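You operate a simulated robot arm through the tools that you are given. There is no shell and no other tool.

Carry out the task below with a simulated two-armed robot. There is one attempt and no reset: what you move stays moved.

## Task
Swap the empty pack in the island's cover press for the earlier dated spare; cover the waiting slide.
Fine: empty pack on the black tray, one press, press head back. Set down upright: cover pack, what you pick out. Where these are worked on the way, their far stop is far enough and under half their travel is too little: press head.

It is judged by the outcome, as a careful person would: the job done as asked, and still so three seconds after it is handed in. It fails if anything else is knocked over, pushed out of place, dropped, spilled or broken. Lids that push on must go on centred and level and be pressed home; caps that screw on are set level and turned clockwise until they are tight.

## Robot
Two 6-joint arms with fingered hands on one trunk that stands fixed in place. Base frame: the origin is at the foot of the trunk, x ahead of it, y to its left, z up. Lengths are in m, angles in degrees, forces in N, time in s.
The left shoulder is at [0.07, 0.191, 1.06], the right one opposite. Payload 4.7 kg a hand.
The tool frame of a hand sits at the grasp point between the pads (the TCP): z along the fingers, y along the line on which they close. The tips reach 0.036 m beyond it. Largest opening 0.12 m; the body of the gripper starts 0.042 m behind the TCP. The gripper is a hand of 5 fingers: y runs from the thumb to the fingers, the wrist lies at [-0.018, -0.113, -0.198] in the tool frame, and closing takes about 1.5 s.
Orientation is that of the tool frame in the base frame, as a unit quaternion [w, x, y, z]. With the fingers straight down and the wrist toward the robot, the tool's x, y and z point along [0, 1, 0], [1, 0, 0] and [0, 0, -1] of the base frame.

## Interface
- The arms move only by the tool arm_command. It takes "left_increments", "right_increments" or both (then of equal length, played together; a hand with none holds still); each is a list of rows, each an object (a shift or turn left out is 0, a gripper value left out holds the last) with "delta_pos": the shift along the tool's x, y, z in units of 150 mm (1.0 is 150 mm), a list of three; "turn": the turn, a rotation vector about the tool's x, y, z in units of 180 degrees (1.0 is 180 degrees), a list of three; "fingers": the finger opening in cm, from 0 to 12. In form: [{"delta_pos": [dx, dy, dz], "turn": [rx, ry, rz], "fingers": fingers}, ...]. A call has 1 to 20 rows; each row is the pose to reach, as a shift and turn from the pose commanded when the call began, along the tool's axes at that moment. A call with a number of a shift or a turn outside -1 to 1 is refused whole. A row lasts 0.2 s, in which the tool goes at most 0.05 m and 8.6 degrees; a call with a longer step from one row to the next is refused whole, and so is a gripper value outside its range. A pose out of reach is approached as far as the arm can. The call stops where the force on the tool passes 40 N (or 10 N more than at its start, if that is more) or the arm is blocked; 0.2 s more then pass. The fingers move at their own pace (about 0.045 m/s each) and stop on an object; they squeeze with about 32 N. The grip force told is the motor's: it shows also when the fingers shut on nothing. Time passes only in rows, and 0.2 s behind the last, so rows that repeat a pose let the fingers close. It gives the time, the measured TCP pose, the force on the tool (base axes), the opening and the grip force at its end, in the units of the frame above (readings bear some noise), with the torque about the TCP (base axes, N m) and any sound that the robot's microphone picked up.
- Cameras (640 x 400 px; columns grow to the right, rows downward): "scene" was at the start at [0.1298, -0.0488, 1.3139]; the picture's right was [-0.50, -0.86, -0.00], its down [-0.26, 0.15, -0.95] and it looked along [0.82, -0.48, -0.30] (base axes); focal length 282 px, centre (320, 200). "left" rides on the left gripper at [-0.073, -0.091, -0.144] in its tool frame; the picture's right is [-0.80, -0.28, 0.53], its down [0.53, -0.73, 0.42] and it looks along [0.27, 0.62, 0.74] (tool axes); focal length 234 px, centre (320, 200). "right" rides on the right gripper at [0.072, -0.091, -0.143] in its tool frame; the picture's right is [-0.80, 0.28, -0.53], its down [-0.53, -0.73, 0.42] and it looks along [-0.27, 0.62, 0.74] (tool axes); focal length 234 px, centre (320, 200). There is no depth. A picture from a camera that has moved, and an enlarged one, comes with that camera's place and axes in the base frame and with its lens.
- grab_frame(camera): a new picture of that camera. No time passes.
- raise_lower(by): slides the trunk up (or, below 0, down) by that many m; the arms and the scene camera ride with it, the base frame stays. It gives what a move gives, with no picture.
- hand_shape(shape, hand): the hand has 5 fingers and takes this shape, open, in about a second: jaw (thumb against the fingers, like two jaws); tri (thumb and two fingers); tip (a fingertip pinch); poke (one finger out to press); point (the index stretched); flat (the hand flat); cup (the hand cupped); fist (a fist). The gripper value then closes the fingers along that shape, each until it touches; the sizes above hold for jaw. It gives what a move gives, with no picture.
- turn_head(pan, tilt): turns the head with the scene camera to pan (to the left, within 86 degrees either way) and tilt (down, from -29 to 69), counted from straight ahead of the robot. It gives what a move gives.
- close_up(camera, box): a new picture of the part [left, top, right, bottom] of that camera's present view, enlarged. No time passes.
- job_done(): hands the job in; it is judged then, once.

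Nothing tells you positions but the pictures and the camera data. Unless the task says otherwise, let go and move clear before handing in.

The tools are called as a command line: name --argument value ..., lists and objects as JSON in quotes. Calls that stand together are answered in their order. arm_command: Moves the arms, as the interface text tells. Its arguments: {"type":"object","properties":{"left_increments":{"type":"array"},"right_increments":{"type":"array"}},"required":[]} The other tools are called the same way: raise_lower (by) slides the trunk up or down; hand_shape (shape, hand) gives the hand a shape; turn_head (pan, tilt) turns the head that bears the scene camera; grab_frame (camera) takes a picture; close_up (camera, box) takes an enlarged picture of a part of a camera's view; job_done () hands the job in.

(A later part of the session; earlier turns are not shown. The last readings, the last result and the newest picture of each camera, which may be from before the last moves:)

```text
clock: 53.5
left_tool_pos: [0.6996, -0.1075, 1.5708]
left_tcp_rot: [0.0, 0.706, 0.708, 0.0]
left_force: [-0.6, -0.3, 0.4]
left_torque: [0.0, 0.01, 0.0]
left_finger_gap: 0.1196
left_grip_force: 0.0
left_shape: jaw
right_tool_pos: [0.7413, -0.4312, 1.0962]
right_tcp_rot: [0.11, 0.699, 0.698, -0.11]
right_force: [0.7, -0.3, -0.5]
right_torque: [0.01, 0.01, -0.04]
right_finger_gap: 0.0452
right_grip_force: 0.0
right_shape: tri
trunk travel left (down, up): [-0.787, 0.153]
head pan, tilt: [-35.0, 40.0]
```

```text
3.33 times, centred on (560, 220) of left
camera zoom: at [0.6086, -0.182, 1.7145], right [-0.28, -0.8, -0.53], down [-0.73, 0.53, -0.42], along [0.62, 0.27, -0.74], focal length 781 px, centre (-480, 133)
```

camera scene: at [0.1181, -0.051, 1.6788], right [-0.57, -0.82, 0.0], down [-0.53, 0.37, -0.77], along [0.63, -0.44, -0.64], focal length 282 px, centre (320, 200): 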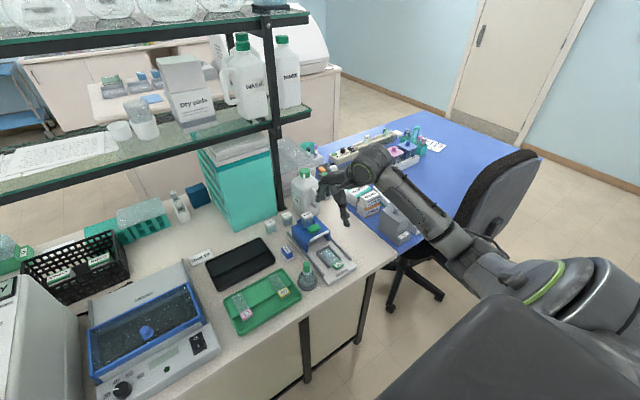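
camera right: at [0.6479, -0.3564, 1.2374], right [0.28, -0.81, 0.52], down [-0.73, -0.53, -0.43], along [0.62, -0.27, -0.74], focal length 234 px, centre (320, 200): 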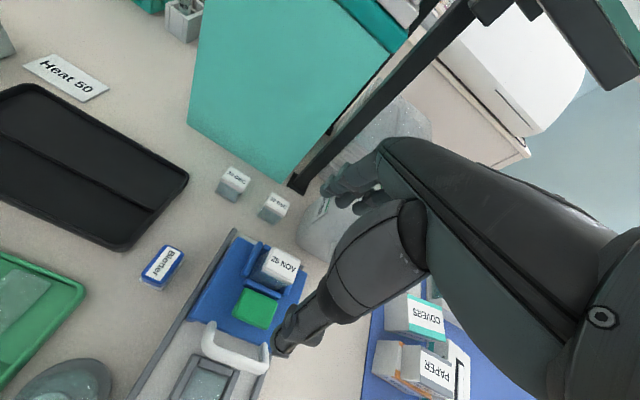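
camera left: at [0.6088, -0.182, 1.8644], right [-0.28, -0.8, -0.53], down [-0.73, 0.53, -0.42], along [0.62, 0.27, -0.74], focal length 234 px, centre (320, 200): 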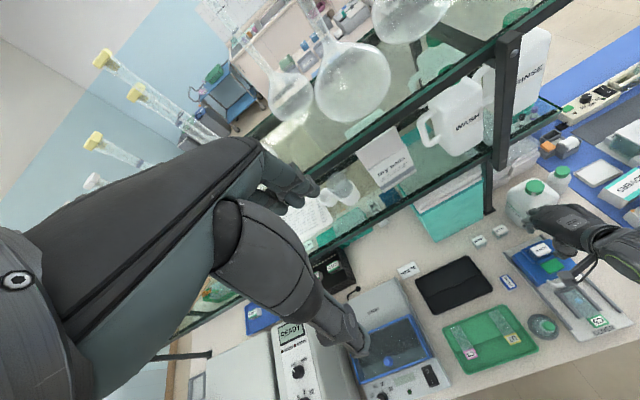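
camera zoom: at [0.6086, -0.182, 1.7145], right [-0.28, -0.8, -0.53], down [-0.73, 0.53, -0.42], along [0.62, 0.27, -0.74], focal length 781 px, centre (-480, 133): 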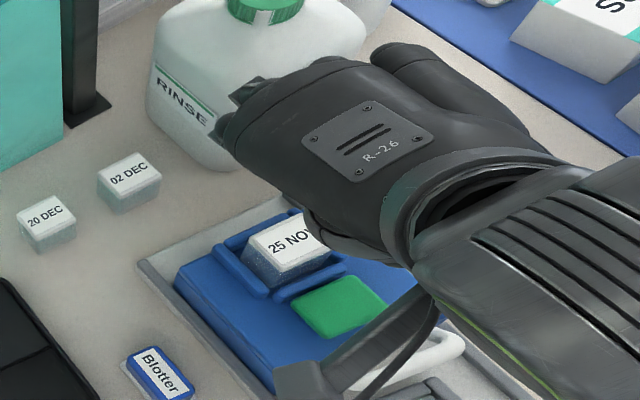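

The roll worked. The pack's lid is at (0.743, -0.432, 0.997) and the key's top is at 0.970. I'll line up over the pack with the tips just above its lid and check before descending.

arm_command --right_increments '[{"delta_pos": [0.1, 0.01, 0.1]}, {"delta_pos": [0.15, 0.01, 0.2]}, {"delta_pos": [0.195, 0.01, 0.322]}, {"delta_pos": [0.195, 0.01, 0.322]}]'

close_up --camera "scene" --box '[290, 150, 360, 210]'

close_up --camera "right" --box '[220, 160, 380, 320]'

close_up --camera "left" --box '[500, 180, 620, 270]'

```text
clock: 54.5
left_tool_pos: [0.7001, -0.1073, 1.57]
left_tcp_rot: [0.0, 0.707, 0.707, 0.0]
left_force: [0.3, 0.4, 0.3]
left_torque: [-0.02, 0.01, 0.01]
left_finger_gap: 0.1198
left_grip_force: 0.0
left_shape: jaw
right_tool_pos: [0.7426, -0.4171, 1.0413]
right_tcp_rot: [0.11, 0.7, 0.698, -0.109]
right_force: [0.2, -0.4, 0.1]
right_torque: [-0.04, 0.03, 0.0]
right_finger_gap: 0.0454
right_grip_force: 0.1
right_shape: tri
trunk travel left (down, up): [-0.787, 0.153]
head pan, tilt: [-35.0, 40.0]
```

```text
6.67 times, centred on (325, 180) of scene
camera zoom: at [0.1191, -0.0503, 1.5287], right [-0.57, -0.82, 0.0], down [-0.53, 0.37, -0.77], along [0.63, -0.44, -0.64], focal length 1878 px, centre (287, 333)
```

zoom: 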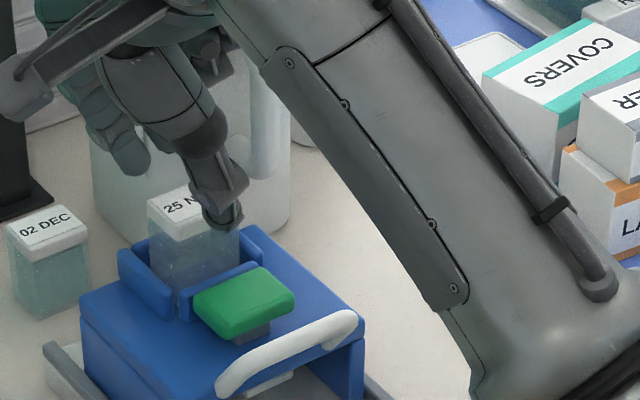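

```text
2.50 times, centred on (300, 240) of right
camera zoom: at [0.6539, -0.3052, 1.1556], right [0.28, -0.61, 0.75], down [-0.73, -0.63, -0.24], along [0.62, -0.48, -0.62], focal length 585 px, centre (370, 100)
```

zoom: 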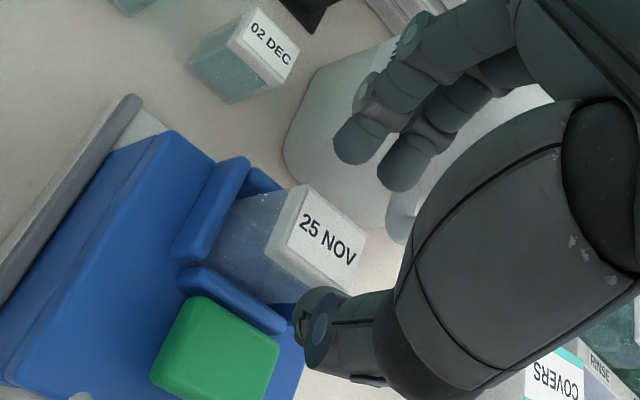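

```text
4.44 times, centred on (560, 225) of left
camera zoom: at [0.6091, -0.1818, 1.7142], right [-0.28, -0.8, -0.52], down [-0.73, 0.53, -0.42], along [0.62, 0.27, -0.74], focal length 1041 px, centre (-747, 89)
```

zoom: 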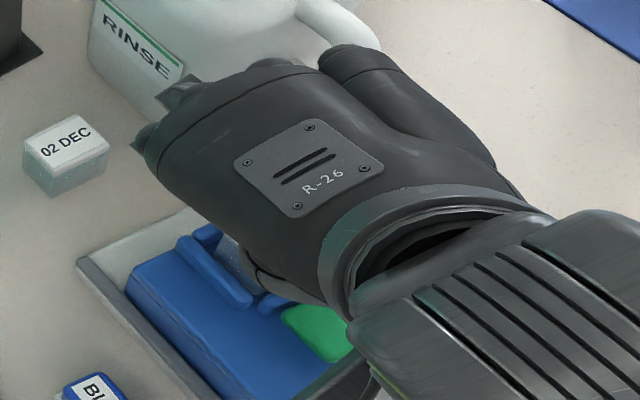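

Alignment looks right: the thumb is in front of the lid and the fingers are behind. I'll descend the last 27 mm slowly, then close.

arm_command --right_increments '[{"delta_pos": [0.015, 0.003, 0.045]}, {"delta_pos": [0.03, 0.003, 0.09]}, {"delta_pos": [0.045, 0.003, 0.135]}, {"delta_pos": [0.055, 0.003, 0.17]}, {"delta_pos": [0.055, 0.003, 0.17]}]'

close_up --camera "scene" --box '[290, 150, 360, 210]'

close_up --camera "right" --box '[220, 160, 380, 320]'

```text
clock: 55.7
left_tool_pos: [0.6985, -0.1082, 1.5694]
left_tcp_rot: [0.0, 0.706, 0.708, 0.0]
left_force: [0.0, -0.1, 0.0]
left_torque: [0.02, 0.0, -0.03]
left_finger_gap: 0.1196
left_grip_force: 0.1
left_shape: jaw
right_tool_pos: [0.7434, -0.4174, 1.0147]
right_tcp_rot: [0.111, 0.7, 0.697, -0.11]
right_force: [-0.6, 0.3, -0.9]
right_torque: [0.0, 0.02, 0.02]
right_finger_gap: 0.0452
right_grip_force: 0.0
right_shape: tri
trunk travel left (down, up): [-0.787, 0.153]
head pan, tilt: [-35.0, 40.0]
```

```text
6.67 times, centred on (325, 180) of scene
camera zoom: at [0.1189, -0.0505, 1.5287], right [-0.57, -0.82, 0.0], down [-0.53, 0.37, -0.77], along [0.63, -0.44, -0.64], focal length 1878 px, centre (287, 333)
```

zoom: 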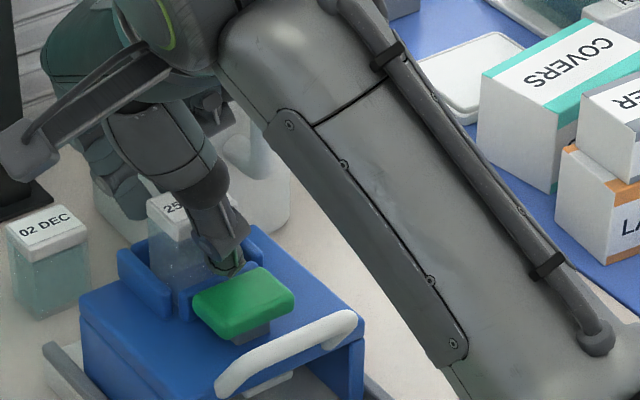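

```text
2.50 times, centred on (300, 240) of right
camera zoom: at [0.6542, -0.3058, 1.1285], right [0.28, -0.61, 0.75], down [-0.73, -0.63, -0.24], along [0.62, -0.48, -0.62], focal length 585 px, centre (370, 100)
```

zoom: 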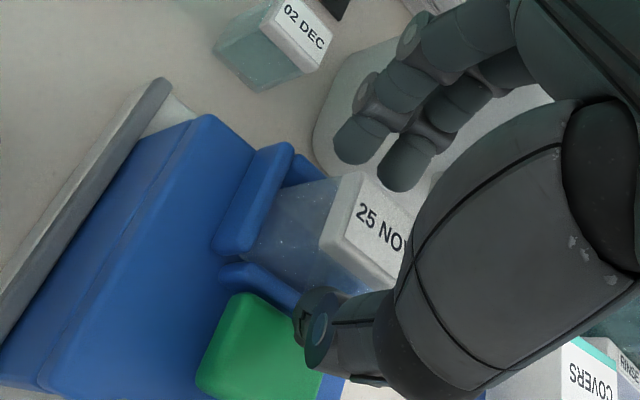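

No contact yet and the thumb is clear of the key. I'll close on the pack.

arm_command --right_increments '[{"fingers": 3.5}, {"fingers": 2.5}, {"fingers": 1.5}, {"fingers": 1.0}, {"fingers": 1.0}, {"fingers": 1.0}, {"fingers": 1.0}, {"fingers": 1.0}]'

close_up --camera "scene" --box '[290, 150, 360, 210]'

close_up --camera "right" --box '[220, 160, 380, 320]'

```text
clock: 57.5
left_tool_pos: [0.6994, -0.1078, 1.5699]
left_tcp_rot: [0.001, 0.707, 0.708, 0.0]
left_force: [-1.3, 0.6, 0.2]
left_torque: [-0.03, 0.02, -0.03]
left_finger_gap: 0.1199
left_grip_force: 0.0
left_shape: jaw
right_tool_pos: [0.7441, -0.4191, 1.0155]
right_tcp_rot: [0.109, 0.7, 0.697, -0.108]
right_force: [-0.4, -0.1, 0.6]
right_torque: [-0.03, 0.02, -0.01]
right_finger_gap: 0.0225
right_grip_force: 31.6
right_shape: tri
trunk travel left (down, up): [-0.787, 0.153]
head pan, tilt: [-35.0, 40.0]
```

```text
6.67 times, centred on (325, 180) of scene
camera zoom: at [0.119, -0.0507, 1.5287], right [-0.57, -0.82, 0.0], down [-0.53, 0.37, -0.77], along [0.63, -0.44, -0.64], focal length 1878 px, centre (287, 333)
```

zoom: 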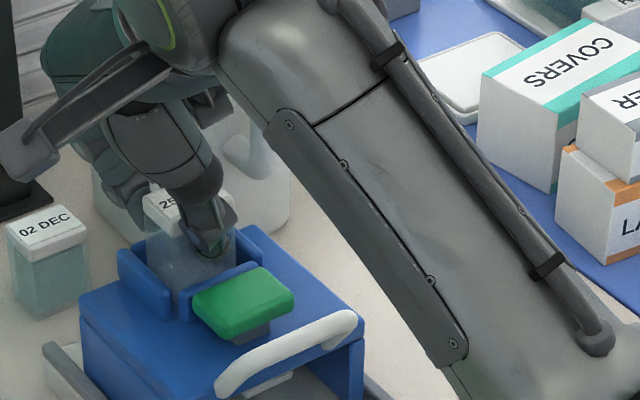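

```text
2.50 times, centred on (300, 240) of right
camera zoom: at [0.6542, -0.3059, 1.1284], right [0.28, -0.61, 0.75], down [-0.73, -0.63, -0.24], along [0.62, -0.48, -0.62], focal length 585 px, centre (370, 100)
```

zoom: 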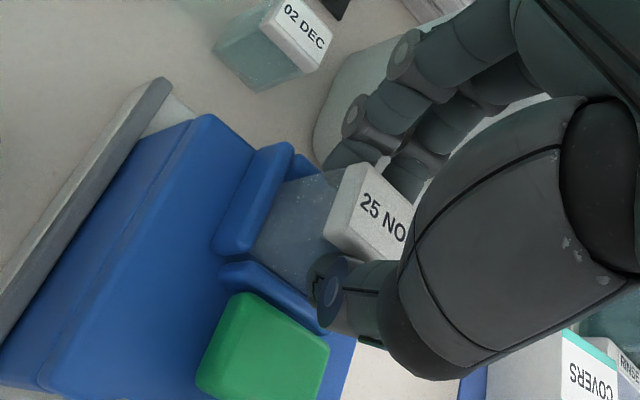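

The grip is firm (31.6 N, gap 22 mm). I'll lift the old pack straight up.

arm_command --right_increments '[{"delta_pos": [-0.02, 0, -0.063], "fingers": 1.0}, {"delta_pos": [-0.06, 0, -0.19]}, {"delta_pos": [-0.12, 0, -0.38]}, {"delta_pos": [-0.205, 0, -0.634]}, {"delta_pos": [-0.205, 0, -0.634]}]'

grab_frame --camera "scene"

close_up --camera "right" --box '[220, 160, 380, 320]'

close_up --camera "scene" --box '[270, 130, 360, 210]'

```text
clock: 58.7
left_tool_pos: [0.7014, -0.109, 1.5706]
left_tcp_rot: [0.0, 0.706, 0.708, 0.0]
left_force: [0.1, -0.5, 0.3]
left_torque: [0.02, 0.01, 0.01]
left_finger_gap: 0.1196
left_grip_force: 0.1
left_shape: jaw
right_tool_pos: [0.7468, -0.4169, 1.1149]
right_tcp_rot: [0.11, 0.7, 0.697, -0.109]
right_force: [-0.4, -0.4, -0.8]
right_torque: [0.04, 0.01, 0.01]
right_finger_gap: 0.0226
right_grip_force: 32.1
right_shape: tri
trunk travel left (down, up): [-0.787, 0.153]
head pan, tilt: [-35.0, 40.0]
```

```text
taken
camera scene: at [0.1192, -0.0509, 1.5287], right [-0.57, -0.82, 0.0], down [-0.53, 0.37, -0.77], along [0.63, -0.44, -0.64], focal length 282 px, centre (320, 200)
```

scene: 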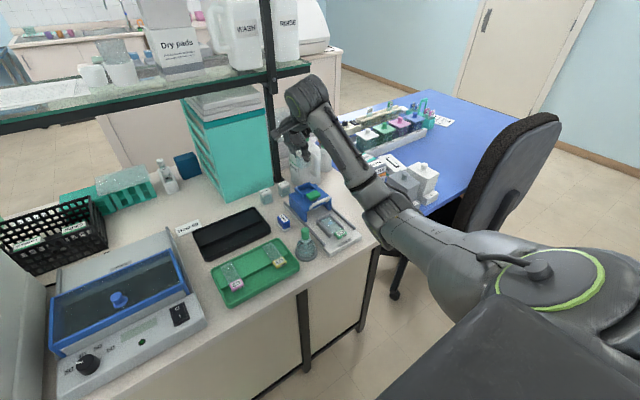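

```text
2.50 times, centred on (300, 240) of right
camera zoom: at [0.6565, -0.304, 1.2293], right [0.28, -0.61, 0.75], down [-0.73, -0.63, -0.24], along [0.62, -0.48, -0.62], focal length 585 px, centre (370, 100)
```

zoom: 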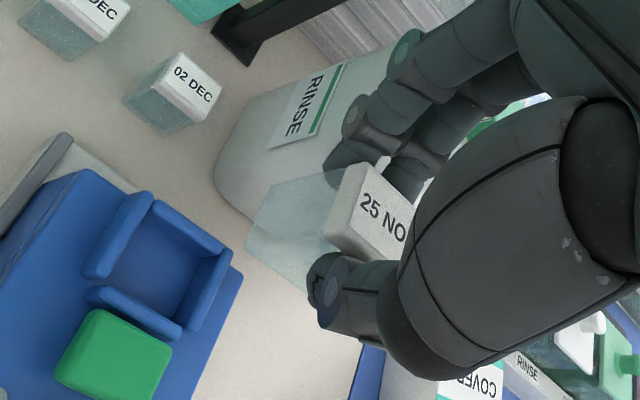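

```text
5.00 times, centred on (315, 170) of scene
camera zoom: at [0.1192, -0.0509, 1.5287], right [-0.57, -0.82, 0.0], down [-0.53, 0.37, -0.77], along [0.63, -0.44, -0.64], focal length 1408 px, centre (345, 350)
```

zoom: 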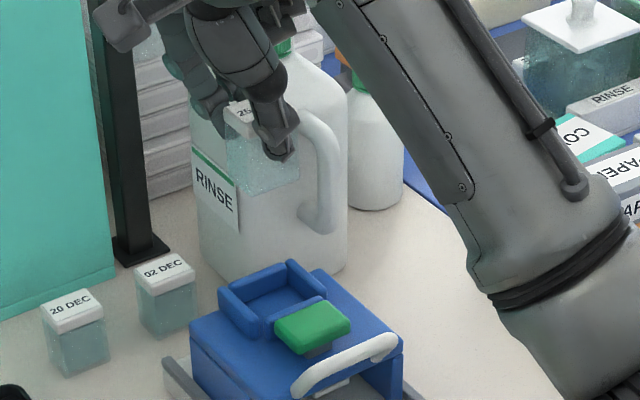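

The empty pack is up and the pocket is clear. I'll carry the pack toward the black tray.

arm_command --right_increments '[{"delta_pos": [0.2, 0.055, -0.064]}, {"delta_pos": [0.45, 0.124, -0.145]}, {"delta_pos": [0.7, 0.193, -0.225]}, {"delta_pos": [0.953, 0.263, -0.307]}, {"delta_pos": [0.953, 0.263, -0.307]}]'

grab_frame --camera "right"

close_up --camera "scene" --box '[190, 130, 330, 280]'

close_up --camera "left" --box '[380, 200, 560, 330]'

```text
clock: 59.9
left_tool_pos: [0.6992, -0.1093, 1.5697]
left_tcp_rot: [0.0, 0.707, 0.707, 0.0]
left_force: [-0.7, 0.4, 0.2]
left_torque: [0.02, 0.01, -0.03]
left_finger_gap: 0.1197
left_grip_force: 0.1
left_shape: jaw
right_tool_pos: [0.7834, -0.2662, 1.1171]
right_tcp_rot: [0.11, 0.7, 0.697, -0.109]
right_force: [-0.6, 0.7, 0.0]
right_torque: [0.03, 0.02, -0.01]
right_finger_gap: 0.0226
right_grip_force: 32.1
right_shape: tri
trunk travel left (down, up): [-0.787, 0.153]
head pan, tilt: [-35.0, 40.0]
```

```text
taken
camera right: at [0.6947, -0.1539, 1.2309], right [0.28, -0.61, 0.75], down [-0.73, -0.63, -0.24], along [0.62, -0.48, -0.62], focal length 234 px, centre (320, 200)
```

right: 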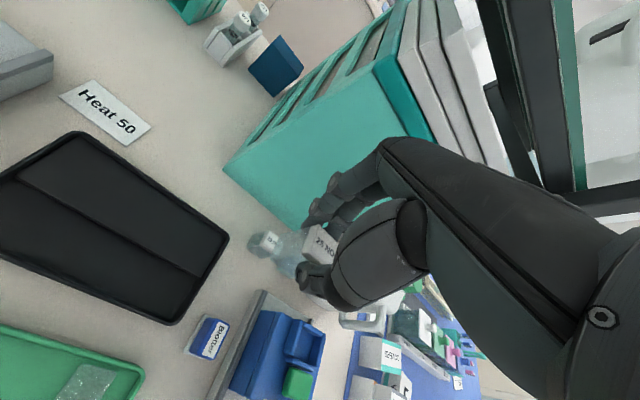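

```text
2.67 times, centred on (260, 205) of scene
camera zoom: at [0.1189, -0.0516, 1.5287], right [-0.57, -0.82, 0.0], down [-0.53, 0.37, -0.77], along [0.63, -0.44, -0.64], focal length 751 px, centre (480, 187)
```

zoom: 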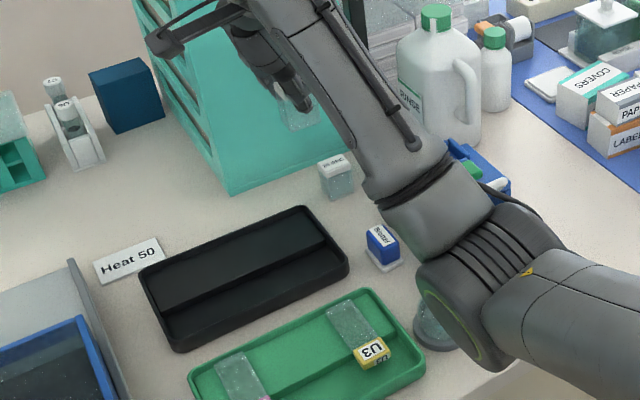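

```text
3.08 times, centred on (470, 265) of left
camera zoom: at [0.6088, -0.1832, 1.7141], right [-0.28, -0.8, -0.53], down [-0.73, 0.53, -0.42], along [0.62, 0.27, -0.74], focal length 720 px, centre (-142, 0)
```

zoom: 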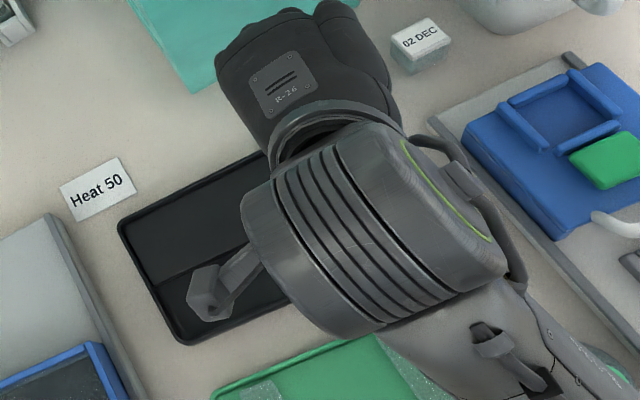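

The tray's raised rear half spans about x 0.77–0.83. I'll position over its right part and descend partway.

arm_command --right_increments '[{"delta_pos": [0.15, 0.05, -0.05]}, {"delta_pos": [0.309, 0.095, -0.1]}, {"delta_pos": [0.37, 0.095, 0.1]}, {"delta_pos": [0.43, 0.095, 0.3]}, {"delta_pos": [0.5, 0.095, 0.5]}, {"delta_pos": [0.58, 0.095, 0.737]}, {"delta_pos": [0.58, 0.095, 0.737]}]'

close_up --camera "right" --box '[160, 160, 400, 320]'

close_up --camera "scene" --box '[200, 150, 320, 270]'

grab_frame --camera "left"

```text
clock: 61.5
left_tool_pos: [0.6997, -0.1074, 1.5702]
left_tcp_rot: [0.0, 0.707, 0.708, 0.0]
left_force: [-0.4, 0.5, -0.3]
left_torque: [-0.07, 0.03, -0.01]
left_finger_gap: 0.1196
left_grip_force: 0.1
left_shape: jaw
right_tool_pos: [0.7992, -0.2188, 0.9831]
right_tcp_rot: [0.11, 0.699, 0.698, -0.11]
right_force: [0.0, 1.1, -1.3]
right_torque: [0.02, 0.01, -0.03]
right_finger_gap: 0.0227
right_grip_force: 32.3
right_shape: tri
trunk travel left (down, up): [-0.787, 0.153]
head pan, tilt: [-35.0, 40.0]
```

```text
2.50 times, centred on (280, 240) of right
camera zoom: at [0.7095, -0.1048, 1.0967], right [0.28, -0.61, 0.75], down [-0.73, -0.63, -0.24], along [0.62, -0.48, -0.62], focal length 585 px, centre (420, 100)
```

zoom: 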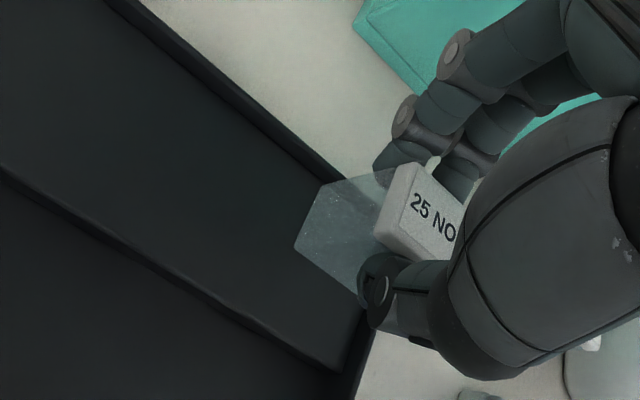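

```text
3.33 times, centred on (260, 210) of scene
camera zoom: at [0.1189, -0.0503, 1.5288], right [-0.57, -0.82, 0.0], down [-0.53, 0.37, -0.77], along [0.63, -0.44, -0.64], focal length 939 px, centre (520, 167)
```

zoom: 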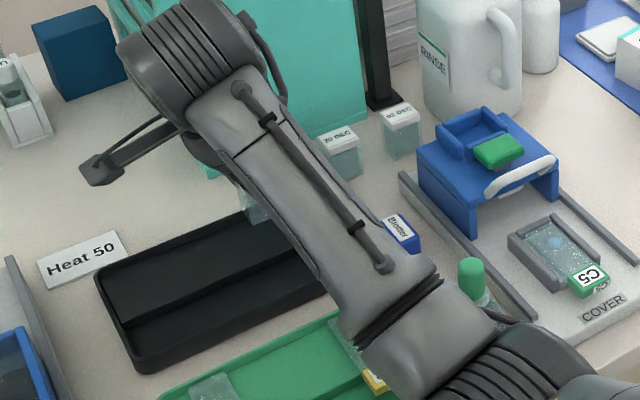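

```text
taken
camera left: at [0.6088, -0.1817, 1.7144], right [-0.28, -0.8, -0.52], down [-0.73, 0.53, -0.42], along [0.62, 0.27, -0.74], focal length 234 px, centre (320, 200)
```

left: 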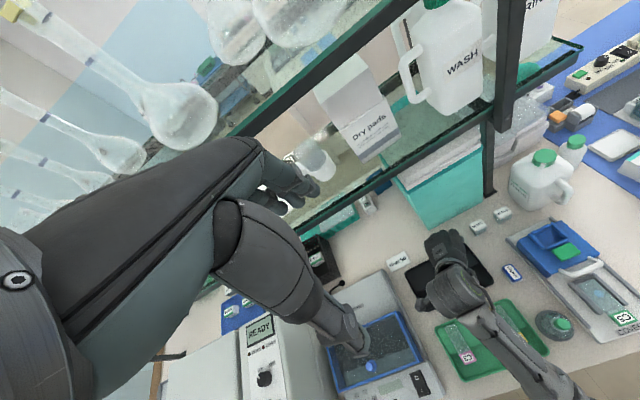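

The pack hangs over the middle of the rear half of the tray. I'll descend in small steps and watch the force.

arm_command --right_increments '[{"delta_pos": [0.015, 0, 0.045]}, {"delta_pos": [0.03, 0, 0.09]}, {"delta_pos": [0.043, 0, 0.133]}, {"delta_pos": [0.043, 0, 0.133]}]'

arm_command --right_increments '[{"delta_pos": [0.005, 0, 0.016]}, {"delta_pos": [0.01, 0, 0.032]}, {"delta_pos": [0.01, 0, 0.032]}]'

close_up --camera "right" --box '[160, 160, 400, 320]'

```text
clock: 62.5
left_tool_pos: [0.6996, -0.1085, 1.5709]
left_tcp_rot: [0.0, 0.707, 0.708, -0.001]
left_force: [-0.1, 0.6, 0.1]
left_torque: [0.02, -0.01, 0.0]
left_finger_gap: 0.1197
left_grip_force: 0.1
left_shape: jaw
right_tool_pos: [0.7983, -0.2183, 0.9615]
right_tcp_rot: [0.109, 0.7, 0.697, -0.109]
right_force: [-0.6, 0.6, -0.2]
right_torque: [0.04, 0.0, 0.0]
right_finger_gap: 0.0225
right_grip_force: 32.6
right_shape: tri
trunk travel left (down, up): [-0.787, 0.153]
head pan, tilt: [-35.0, 40.0]
```

```text
clock: 63.3
left_tool_pos: [0.6988, -0.1075, 1.5709]
left_tcp_rot: [-0.001, 0.706, 0.708, 0.0]
left_force: [0.4, 0.1, 0.2]
left_torque: [-0.05, -0.01, 0.02]
left_finger_gap: 0.12
left_grip_force: 0.1
left_shape: jaw
right_tool_pos: [0.7983, -0.2196, 0.957]
right_tcp_rot: [0.11, 0.7, 0.697, -0.11]
right_force: [-0.5, -0.6, 0.2]
right_torque: [-0.01, -0.02, 0.0]
right_finger_gap: 0.0228
right_grip_force: 31.6
right_shape: tri
trunk travel left (down, up): [-0.787, 0.153]
head pan, tilt: [-35.0, 40.0]
```

```text
2.50 times, centred on (280, 240) of right
camera zoom: at [0.7089, -0.1057, 1.0701], right [0.28, -0.61, 0.75], down [-0.73, -0.63, -0.24], along [0.62, -0.48, -0.62], focal length 585 px, centre (420, 100)
```

zoom: 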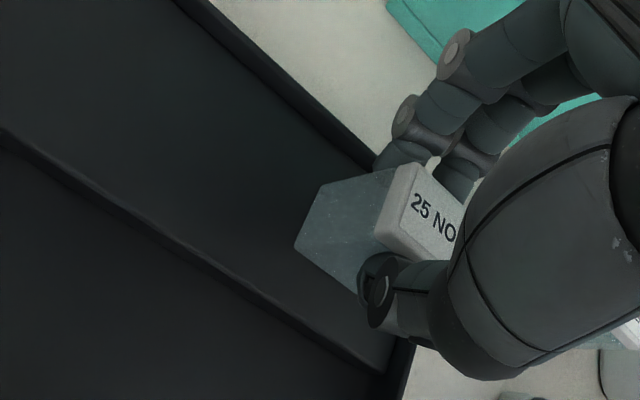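

No contact yet at 0.957. I'll continue in 2–3 mm steps.

arm_command --right_increments '[{"delta_pos": [0.006, 0, 0.019]}, {"delta_pos": [0.006, 0, 0.019]}]'

arm_command --right_increments '[{"delta_pos": [0.006, 0, 0.019]}, {"delta_pos": [0.006, 0, 0.019]}]'

arm_command --right_increments '[{"delta_pos": [0.004, 0, 0.013]}, {"delta_pos": [0.004, 0, 0.013]}]'

close_up --camera "right" --box '[160, 160, 400, 320]'

```text
clock: 63.9
left_tool_pos: [0.6984, -0.1085, 1.5711]
left_tcp_rot: [0.0, 0.706, 0.708, 0.0]
left_force: [-0.5, 0.3, -0.3]
left_torque: [0.03, 0.03, 0.0]
left_finger_gap: 0.1196
left_grip_force: 0.0
left_shape: jaw
right_tool_pos: [0.7982, -0.2187, 0.9549]
right_tcp_rot: [0.112, 0.7, 0.697, -0.109]
right_force: [1.6, 0.3, 9.4]
right_torque: [-0.06, -0.12, -0.05]
right_finger_gap: 0.0231
right_grip_force: 32.3
right_shape: tri
trunk travel left (down, up): [-0.787, 0.153]
head pan, tilt: [-35.0, 40.0]
```

```text
clock: 64.5
left_tool_pos: [0.6961, -0.1067, 1.5718]
left_tcp_rot: [0.001, 0.707, 0.708, -0.001]
left_force: [-0.7, 0.4, -0.2]
left_torque: [-0.03, 0.02, 0.0]
left_finger_gap: 0.1196
left_grip_force: 0.1
left_shape: jaw
right_tool_pos: [0.7975, -0.2184, 0.9551]
right_tcp_rot: [0.113, 0.7, 0.697, -0.107]
right_force: [3.7, -0.5, 23.2]
right_torque: [-0.21, -0.15, -0.05]
right_finger_gap: 0.0237
right_grip_force: 31.7
right_shape: tri
trunk travel left (down, up): [-0.787, 0.153]
head pan, tilt: [-35.0, 40.0]
```

```text
clock: 65.1
left_tool_pos: [0.6954, -0.1078, 1.5717]
left_tcp_rot: [0.002, 0.706, 0.708, 0.0]
left_force: [0.0, 1.0, 0.5]
left_torque: [-0.04, 0.0, 0.0]
left_finger_gap: 0.1197
left_grip_force: 0.1
left_shape: jaw
right_tool_pos: [0.7972, -0.2179, 0.9541]
right_tcp_rot: [0.113, 0.701, 0.696, -0.107]
right_force: [5.4, -2.3, 33.6]
right_torque: [-0.3, -0.31, -0.1]
right_finger_gap: 0.0244
right_grip_force: 31.7
right_shape: tri
trunk travel left (down, up): [-0.787, 0.153]
head pan, tilt: [-35.0, 40.0]
```

```text
2.50 times, centred on (280, 240) of right
camera zoom: at [0.7065, -0.105, 1.0669], right [0.27, -0.6, 0.75], down [-0.73, -0.63, -0.25], along [0.63, -0.48, -0.61], focal length 585 px, centre (420, 100)
```

zoom: 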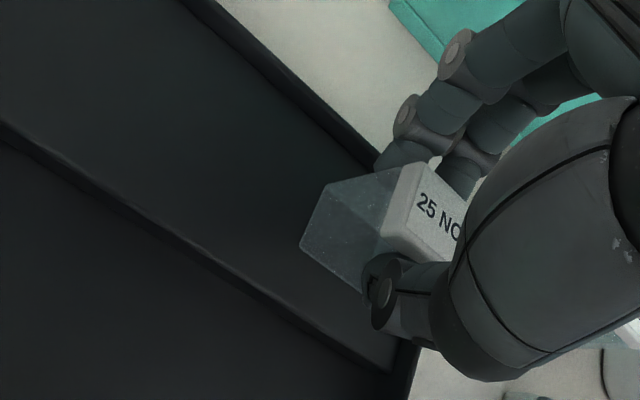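

It touched down at TCP z≈0.955. I pressed more than needed, so I'll back off the excess before releasing.

arm_command --right_increments '[{"delta_pos": [-0.006, 0, -0.018]}, {"delta_pos": [-0.011, 0, -0.036]}, {"delta_pos": [-0.011, 0, -0.036]}]'

```text
clock: 65.9
left_tool_pos: [0.697, -0.107, 1.5707]
left_tcp_rot: [0.001, 0.707, 0.707, 0.0]
left_force: [0.4, 0.4, -0.5]
left_torque: [0.02, 0.0, 0.0]
left_finger_gap: 0.1199
left_grip_force: 0.1
left_shape: jaw
right_tool_pos: [0.797, -0.2185, 0.9551]
right_tcp_rot: [0.111, 0.7, 0.697, -0.109]
right_force: [5.3, 1.3, 19.5]
right_torque: [-0.11, -0.34, 0.01]
right_finger_gap: 0.0243
right_grip_force: 32.4
right_shape: tri
trunk travel left (down, up): [-0.787, 0.153]
head pan, tilt: [-35.0, 40.0]
```

arm_command --right_increments '[{"delta_pos": [-0.004, 0, -0.013]}, {"delta_pos": [-0.007, 0, -0.021]}, {"delta_pos": [-0.007, 0, -0.021]}]'

close_up --camera "right" --box '[160, 160, 400, 320]'

```text
clock: 66.7
left_tool_pos: [0.698, -0.1076, 1.5701]
left_tcp_rot: [0.0, 0.707, 0.708, 0.001]
left_force: [-0.3, 0.4, -0.5]
left_torque: [0.01, 0.0, 0.01]
left_finger_gap: 0.1196
left_grip_force: 0.0
left_shape: jaw
right_tool_pos: [0.7962, -0.2191, 0.9543]
right_tcp_rot: [0.109, 0.7, 0.697, -0.111]
right_force: [0.6, 1.2, 2.7]
right_torque: [0.02, -0.12, 0.04]
right_finger_gap: 0.0237
right_grip_force: 32.4
right_shape: tri
trunk travel left (down, up): [-0.787, 0.153]
head pan, tilt: [-35.0, 40.0]
```

```text
2.50 times, centred on (280, 240) of right
camera zoom: at [0.7073, -0.1062, 1.0696], right [0.28, -0.61, 0.75], down [-0.74, -0.63, -0.24], along [0.62, -0.48, -0.62], focal length 585 px, centre (420, 100)
```

zoom: 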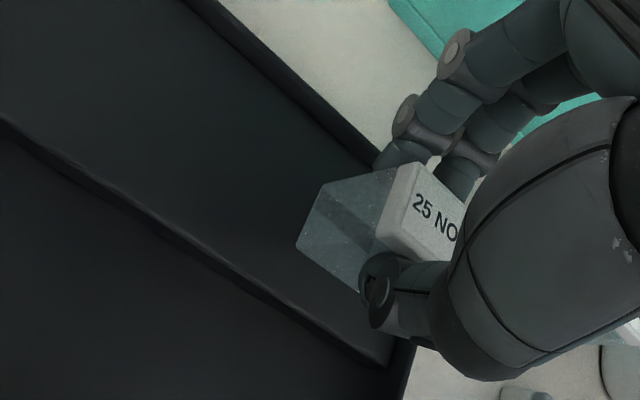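

The force is down to 2.7 N with the pack standing on the tray. I'll open the fingers.

arm_command --right_increments '[{"fingers": 3.0}, {"fingers": 3.5}, {"fingers": 4.0}, {"fingers": 4.5}, {"fingers": 4.5}, {"fingers": 4.5}]'

close_up --camera "right" --box '[160, 160, 400, 320]'

```text
clock: 68.1
left_tool_pos: [0.6999, -0.1076, 1.5702]
left_tcp_rot: [0.0, 0.706, 0.708, 0.0]
left_force: [0.2, -0.4, -0.4]
left_torque: [0.01, 0.03, 0.01]
left_finger_gap: 0.1195
left_grip_force: 0.0
left_shape: jaw
right_tool_pos: [0.7973, -0.2196, 0.9578]
right_tcp_rot: [0.11, 0.7, 0.697, -0.109]
right_force: [0.0, 0.3, 0.2]
right_torque: [0.03, 0.0, -0.01]
right_finger_gap: 0.0444
right_grip_force: 0.0
right_shape: tri
trunk travel left (down, up): [-0.787, 0.153]
head pan, tilt: [-35.0, 40.0]
```

```text
2.50 times, centred on (280, 240) of right
camera zoom: at [0.7082, -0.1063, 1.0706], right [0.28, -0.61, 0.75], down [-0.73, -0.63, -0.24], along [0.62, -0.48, -0.62], focal length 585 px, centre (420, 100)
```

zoom: 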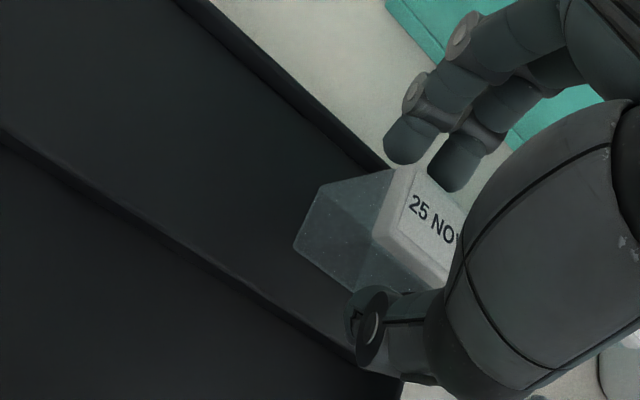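

Released. I'll rise straight up and check the pack on the tray.

arm_command --right_increments '[{"delta_pos": [-0.02, 0, -0.063]}, {"delta_pos": [-0.06, 0, -0.19]}, {"delta_pos": [-0.12, 0, -0.38]}, {"delta_pos": [-0.205, 0, -0.634]}, {"delta_pos": [-0.3, 0, -0.92]}]'

grab_frame --camera "right"

close_up --camera "right" --box '[100, 180, 340, 330]'

```text
clock: 69.3
left_tool_pos: [0.6986, -0.1064, 1.5725]
left_tcp_rot: [0.0, 0.707, 0.708, 0.0]
left_force: [0.2, 0.0, -0.4]
left_torque: [-0.03, -0.01, 0.0]
left_finger_gap: 0.1199
left_grip_force: 0.0
left_shape: jaw
right_tool_pos: [0.7977, -0.2176, 1.1018]
right_tcp_rot: [0.11, 0.7, 0.697, -0.109]
right_force: [-0.4, 0.5, -0.4]
right_torque: [0.02, 0.01, -0.01]
right_finger_gap: 0.0447
right_grip_force: 0.1
right_shape: tri
trunk travel left (down, up): [-0.787, 0.153]
head pan, tilt: [-35.0, 40.0]
```

```text
taken
camera right: at [0.7078, -0.1045, 1.2149], right [0.28, -0.61, 0.75], down [-0.73, -0.63, -0.24], along [0.62, -0.48, -0.62], focal length 234 px, centre (320, 200)
```

right: 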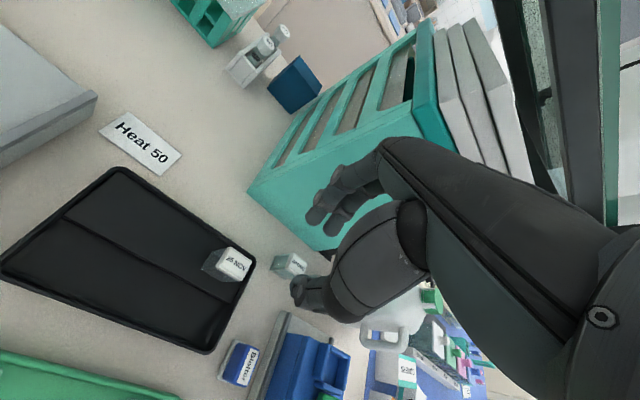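

```text
2.67 times, centred on (220, 255) of right
camera zoom: at [0.7078, -0.1045, 1.2149], right [0.28, -0.61, 0.75], down [-0.73, -0.63, -0.24], along [0.62, -0.48, -0.62], focal length 624 px, centre (587, 53)
```

zoom: 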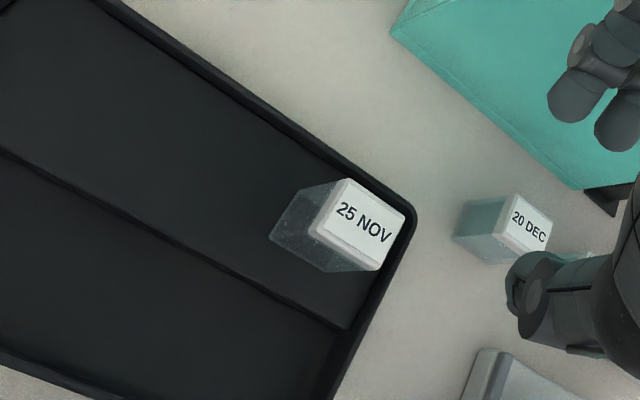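

The empty pack stands upright inside the black tray. Next is the 02 DEC spare: I'll hover above it, keeping clear of the drawer unit and the jug.

arm_command --right_increments '[{"delta_pos": [-0.2, 0.0, 0.05]}, {"delta_pos": [-0.45, 0.0, 0.15]}, {"delta_pos": [-0.7, 0.05, 0.3]}, {"delta_pos": [-0.9, 0.15, 0.45]}, {"delta_pos": [-0.995, 0.287, 0.602]}, {"delta_pos": [-0.995, 0.287, 0.602]}]'

close_up --camera "right" --box '[200, 150, 400, 310]'

close_up --camera "scene" --box '[250, 130, 340, 210]'

close_up --camera "left" --box '[420, 160, 560, 270]'

```text
clock: 70.7
left_tool_pos: [0.699, -0.1075, 1.5705]
left_tcp_rot: [0.0, 0.707, 0.708, 0.0]
left_force: [0.5, -0.2, 0.0]
left_torque: [0.01, 0.01, 0.01]
left_finger_gap: 0.1199
left_grip_force: 0.1
left_shape: jaw
right_tool_pos: [0.8383, -0.3897, 1.0614]
right_tcp_rot: [0.111, 0.7, 0.697, -0.11]
right_force: [1.2, 0.4, 1.3]
right_torque: [0.01, 0.01, 0.02]
right_finger_gap: 0.0446
right_grip_force: 0.1
right_shape: tri
trunk travel left (down, up): [-0.787, 0.153]
head pan, tilt: [-35.0, 40.0]
```

```text
2.50 times, centred on (300, 230) of right
camera zoom: at [0.749, -0.2764, 1.1741], right [0.28, -0.6, 0.75], down [-0.73, -0.63, -0.24], along [0.62, -0.48, -0.62], focal length 585 px, centre (370, 125)
```

zoom: 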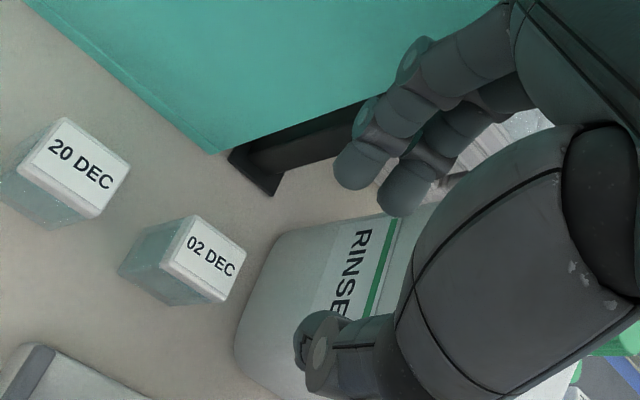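

```text
5.00 times, centred on (295, 170) of scene
camera zoom: at [0.1186, -0.0501, 1.5288], right [-0.57, -0.82, 0.0], down [-0.53, 0.37, -0.77], along [0.63, -0.44, -0.64], focal length 1408 px, centre (445, 350)
```

zoom: 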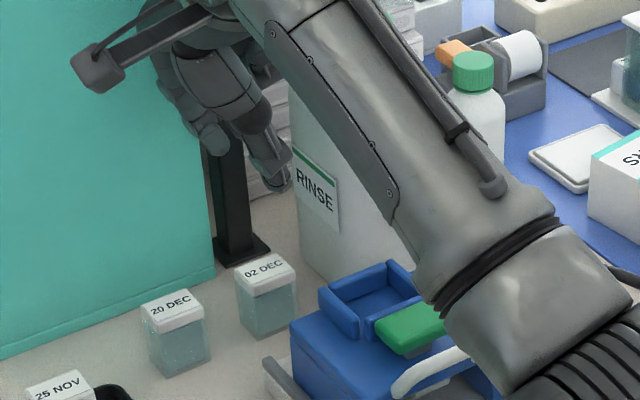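

```text
3.64 times, centred on (490, 215) of left
camera zoom: at [0.6085, -0.1815, 1.7145], right [-0.28, -0.8, -0.52], down [-0.73, 0.53, -0.42], along [0.62, 0.27, -0.74], focal length 852 px, centre (-298, 146)
```

zoom: 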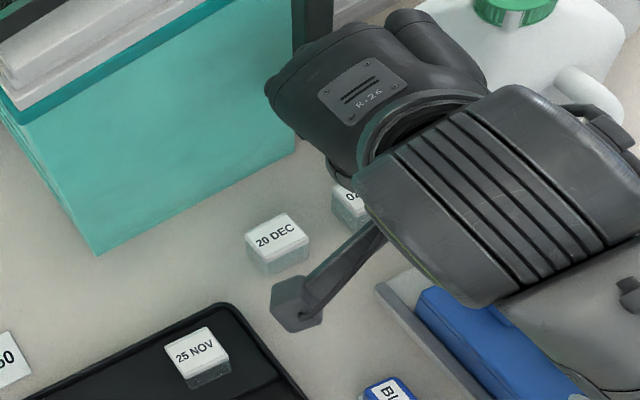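

The spare's lid is at (0.854, -0.4085, 0.924). I'll move to just above it with the offset I used before, then check clearances to the drawers and jug.

arm_command --right_increments '[{"delta_pos": [0.03, 0.03, 0.13]}, {"delta_pos": [0.06, 0.05, 0.26]}, {"delta_pos": [0.093, 0.071, 0.4]}, {"delta_pos": [0.093, 0.071, 0.4]}]'

close_up --camera "right" --box '[200, 110, 440, 310]'

close_up --camera "scene" --box '[250, 130, 340, 210]'

close_up --camera "left" --box '[440, 160, 560, 250]'

```text
clock: 71.7
left_tool_pos: [0.7004, -0.1084, 1.5716]
left_tcp_rot: [0.001, 0.707, 0.708, 0.0]
left_force: [-0.5, -0.5, 0.5]
left_torque: [0.02, -0.01, -0.02]
left_finger_gap: 0.1194
left_grip_force: 0.2
left_shape: jaw
right_tool_pos: [0.8511, -0.3952, 0.9991]
right_tcp_rot: [0.11, 0.701, 0.696, -0.11]
right_force: [0.0, 0.2, 0.2]
right_torque: [-0.03, 0.01, 0.03]
right_finger_gap: 0.0444
right_grip_force: 0.0
right_shape: tri
trunk travel left (down, up): [-0.787, 0.153]
head pan, tilt: [-35.0, 40.0]
```

```text
2.00 times, centred on (320, 210) of right
camera zoom: at [0.7609, -0.2817, 1.1129], right [0.28, -0.61, 0.75], down [-0.73, -0.63, -0.24], along [0.62, -0.48, -0.62], focal length 468 px, centre (320, 180)
```

zoom: 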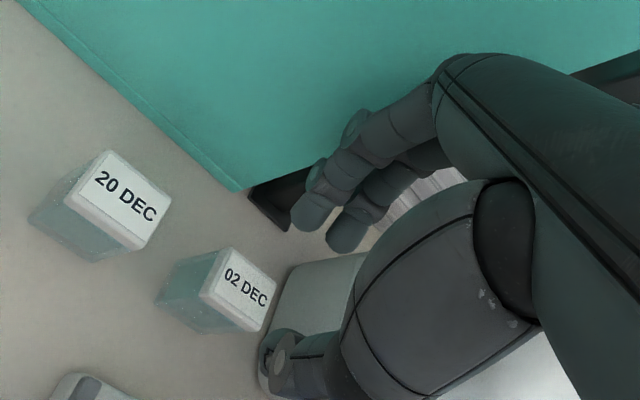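

```text
5.00 times, centred on (295, 170) of scene
camera zoom: at [0.1191, -0.0505, 1.5287], right [-0.57, -0.82, 0.0], down [-0.53, 0.37, -0.77], along [0.63, -0.44, -0.64], focal length 1408 px, centre (445, 350)
```

zoom: 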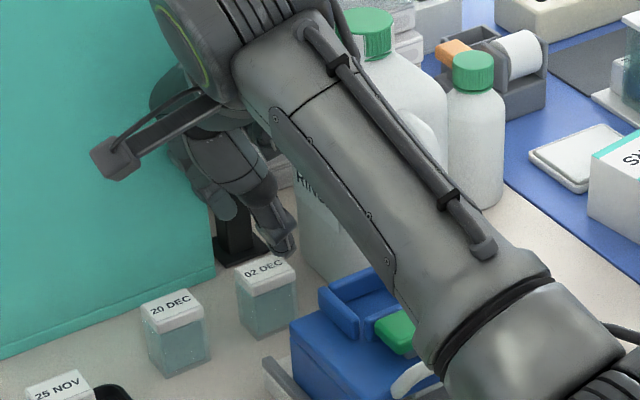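

```text
4.44 times, centred on (500, 205) of left
camera zoom: at [0.609, -0.182, 1.7143], right [-0.28, -0.8, -0.52], down [-0.73, 0.53, -0.42], along [0.62, 0.27, -0.74], focal length 1041 px, centre (-480, 178)
```

zoom: 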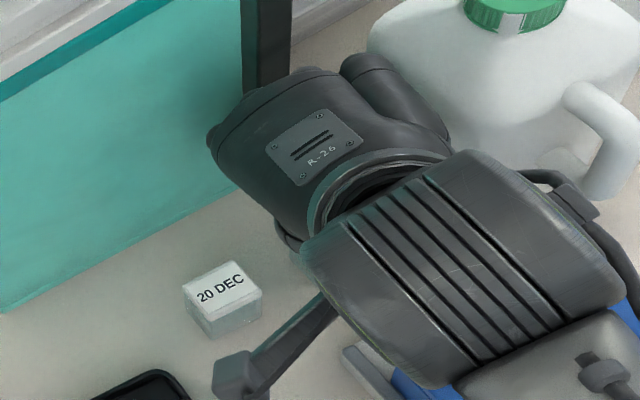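

Clearances look fine. I'll descend in small steps, watching the forces.

arm_command --right_increments '[{"delta_pos": [0.02, -0.013, 0.065]}, {"delta_pos": [0.04, -0.013, 0.13]}, {"delta_pos": [0.061, -0.013, 0.19]}, {"delta_pos": [0.061, -0.013, 0.19]}]'

close_up --camera "right" --box '[200, 110, 440, 310]'

close_up --camera "scene" --box '[250, 130, 340, 210]'

```text
clock: 72.7
left_tool_pos: [0.6997, -0.1083, 1.5702]
left_tcp_rot: [0.0, 0.707, 0.708, -0.001]
left_force: [-0.4, -0.2, 0.4]
left_torque: [-0.02, 0.04, -0.03]
left_finger_gap: 0.1196
left_grip_force: 0.0
left_shape: jaw
right_tool_pos: [0.8495, -0.3948, 0.9702]
right_tcp_rot: [0.11, 0.7, 0.697, -0.109]
right_force: [1.4, 0.1, -0.9]
right_torque: [0.02, 0.04, 0.0]
right_finger_gap: 0.0447
right_grip_force: 0.0
right_shape: tri
trunk travel left (down, up): [-0.787, 0.153]
head pan, tilt: [-35.0, 40.0]
```

```text
2.00 times, centred on (320, 210) of right
camera zoom: at [0.7606, -0.2815, 1.0831], right [0.28, -0.61, 0.75], down [-0.73, -0.63, -0.24], along [0.62, -0.48, -0.62], focal length 468 px, centre (320, 180)
```

zoom: 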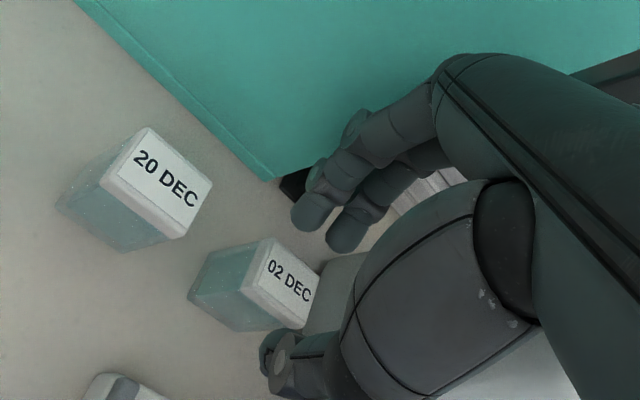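

```text
5.00 times, centred on (295, 170) of scene
camera zoom: at [0.119, -0.0507, 1.5287], right [-0.57, -0.82, 0.0], down [-0.53, 0.37, -0.77], along [0.63, -0.44, -0.64], focal length 1408 px, centre (445, 350)
```

zoom: 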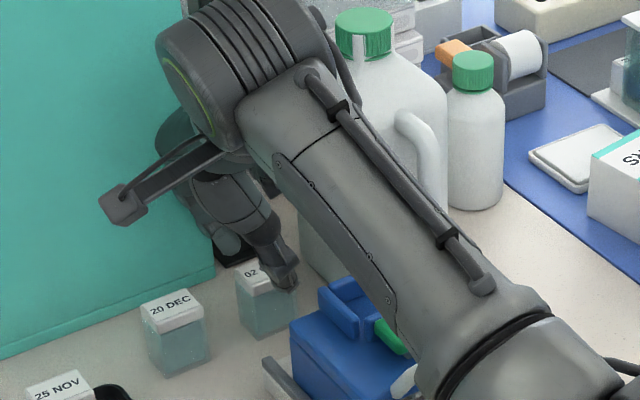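

The tips are just above the lid and straddle it. I'll go down the last 29 mm.

arm_command --right_increments '[{"delta_pos": [0.015, 0, 0.045]}, {"delta_pos": [0.03, 0, 0.09]}, {"delta_pos": [0.045, 0, 0.135]}, {"delta_pos": [0.059, 0, 0.182]}, {"delta_pos": [0.059, 0, 0.182]}]'

close_up --camera "right" --box '[220, 160, 380, 320]'

close_up --camera "scene" --box '[250, 130, 340, 210]'

```text
clock: 73.9
left_tool_pos: [0.7004, -0.1074, 1.5711]
left_tcp_rot: [0.0, 0.707, 0.708, 0.0]
left_force: [0.5, 0.0, 0.0]
left_torque: [-0.02, -0.01, -0.02]
left_finger_gap: 0.1197
left_grip_force: 0.0
left_shape: jaw
right_tool_pos: [0.8499, -0.3941, 0.9423]
right_tcp_rot: [0.111, 0.7, 0.697, -0.11]
right_force: [-0.1, -0.2, -1.5]
right_torque: [0.01, -0.02, 0.01]
right_finger_gap: 0.0449
right_grip_force: 0.2
right_shape: tri
trunk travel left (down, up): [-0.787, 0.153]
head pan, tilt: [-35.0, 40.0]
```

```text
2.50 times, centred on (300, 240) of right
camera zoom: at [0.7603, -0.2812, 1.0558], right [0.28, -0.61, 0.75], down [-0.73, -0.63, -0.24], along [0.62, -0.48, -0.62], focal length 585 px, centre (370, 100)
```

zoom: 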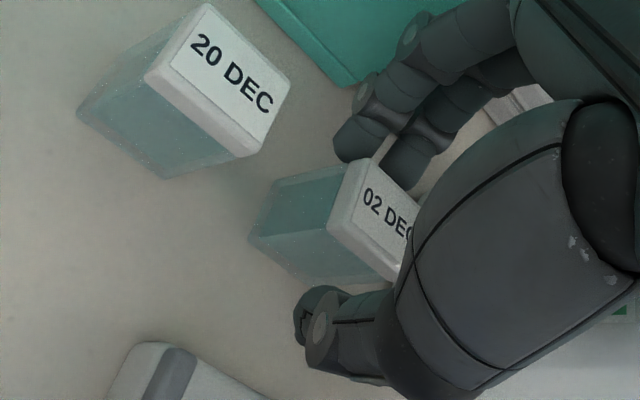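

```text
5.00 times, centred on (295, 170) of scene
camera zoom: at [0.1189, -0.0506, 1.5287], right [-0.57, -0.82, 0.0], down [-0.53, 0.37, -0.77], along [0.63, -0.44, -0.64], focal length 1408 px, centre (445, 350)
```

zoom: 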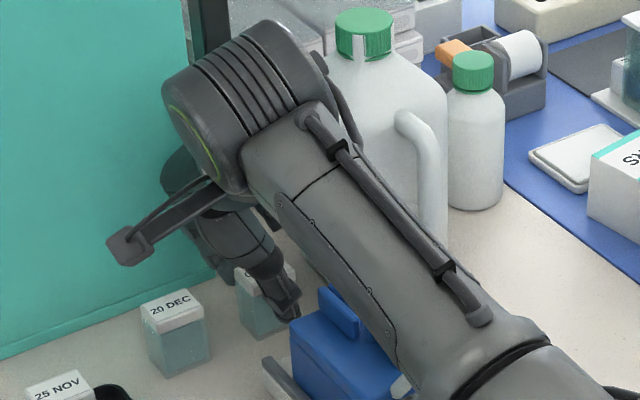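

No contact yet and the fingers straddle the spare. I'll close on it.

arm_command --right_increments '[{"fingers": 3.5}, {"fingers": 2.5}, {"fingers": 1.5}, {"fingers": 1.0}, {"fingers": 1.0}, {"fingers": 1.0}, {"fingers": 1.0}, {"fingers": 1.0}]'

close_up --camera "right" --box '[220, 160, 380, 320]'

```text
clock: 75.7
left_tool_pos: [0.7008, -0.108, 1.5709]
left_tcp_rot: [0.0, 0.707, 0.708, 0.0]
left_force: [0.1, -0.2, -0.8]
left_torque: [0.0, -0.01, -0.01]
left_finger_gap: 0.1197
left_grip_force: 0.0
left_shape: jaw
right_tool_pos: [0.8493, -0.3946, 0.9414]
right_tcp_rot: [0.111, 0.7, 0.697, -0.108]
right_force: [-0.6, -0.1, 0.3]
right_torque: [0.06, -0.02, 0.0]
right_finger_gap: 0.0228
right_grip_force: 31.9
right_shape: tri
trunk travel left (down, up): [-0.787, 0.153]
head pan, tilt: [-35.0, 40.0]
```

```text
2.50 times, centred on (300, 240) of right
camera zoom: at [0.7605, -0.2811, 1.0559], right [0.28, -0.61, 0.75], down [-0.73, -0.63, -0.24], along [0.62, -0.48, -0.62], focal length 585 px, centre (370, 100)
```

zoom: 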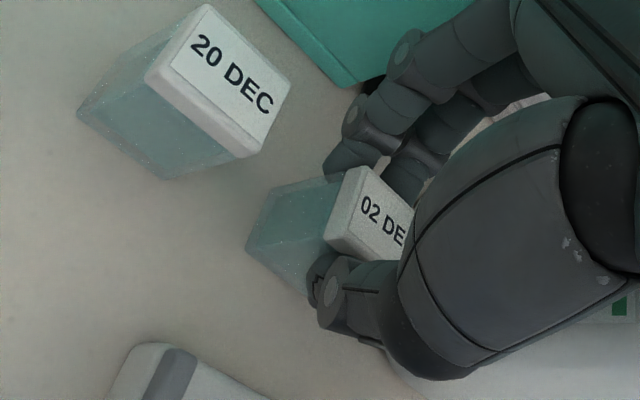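

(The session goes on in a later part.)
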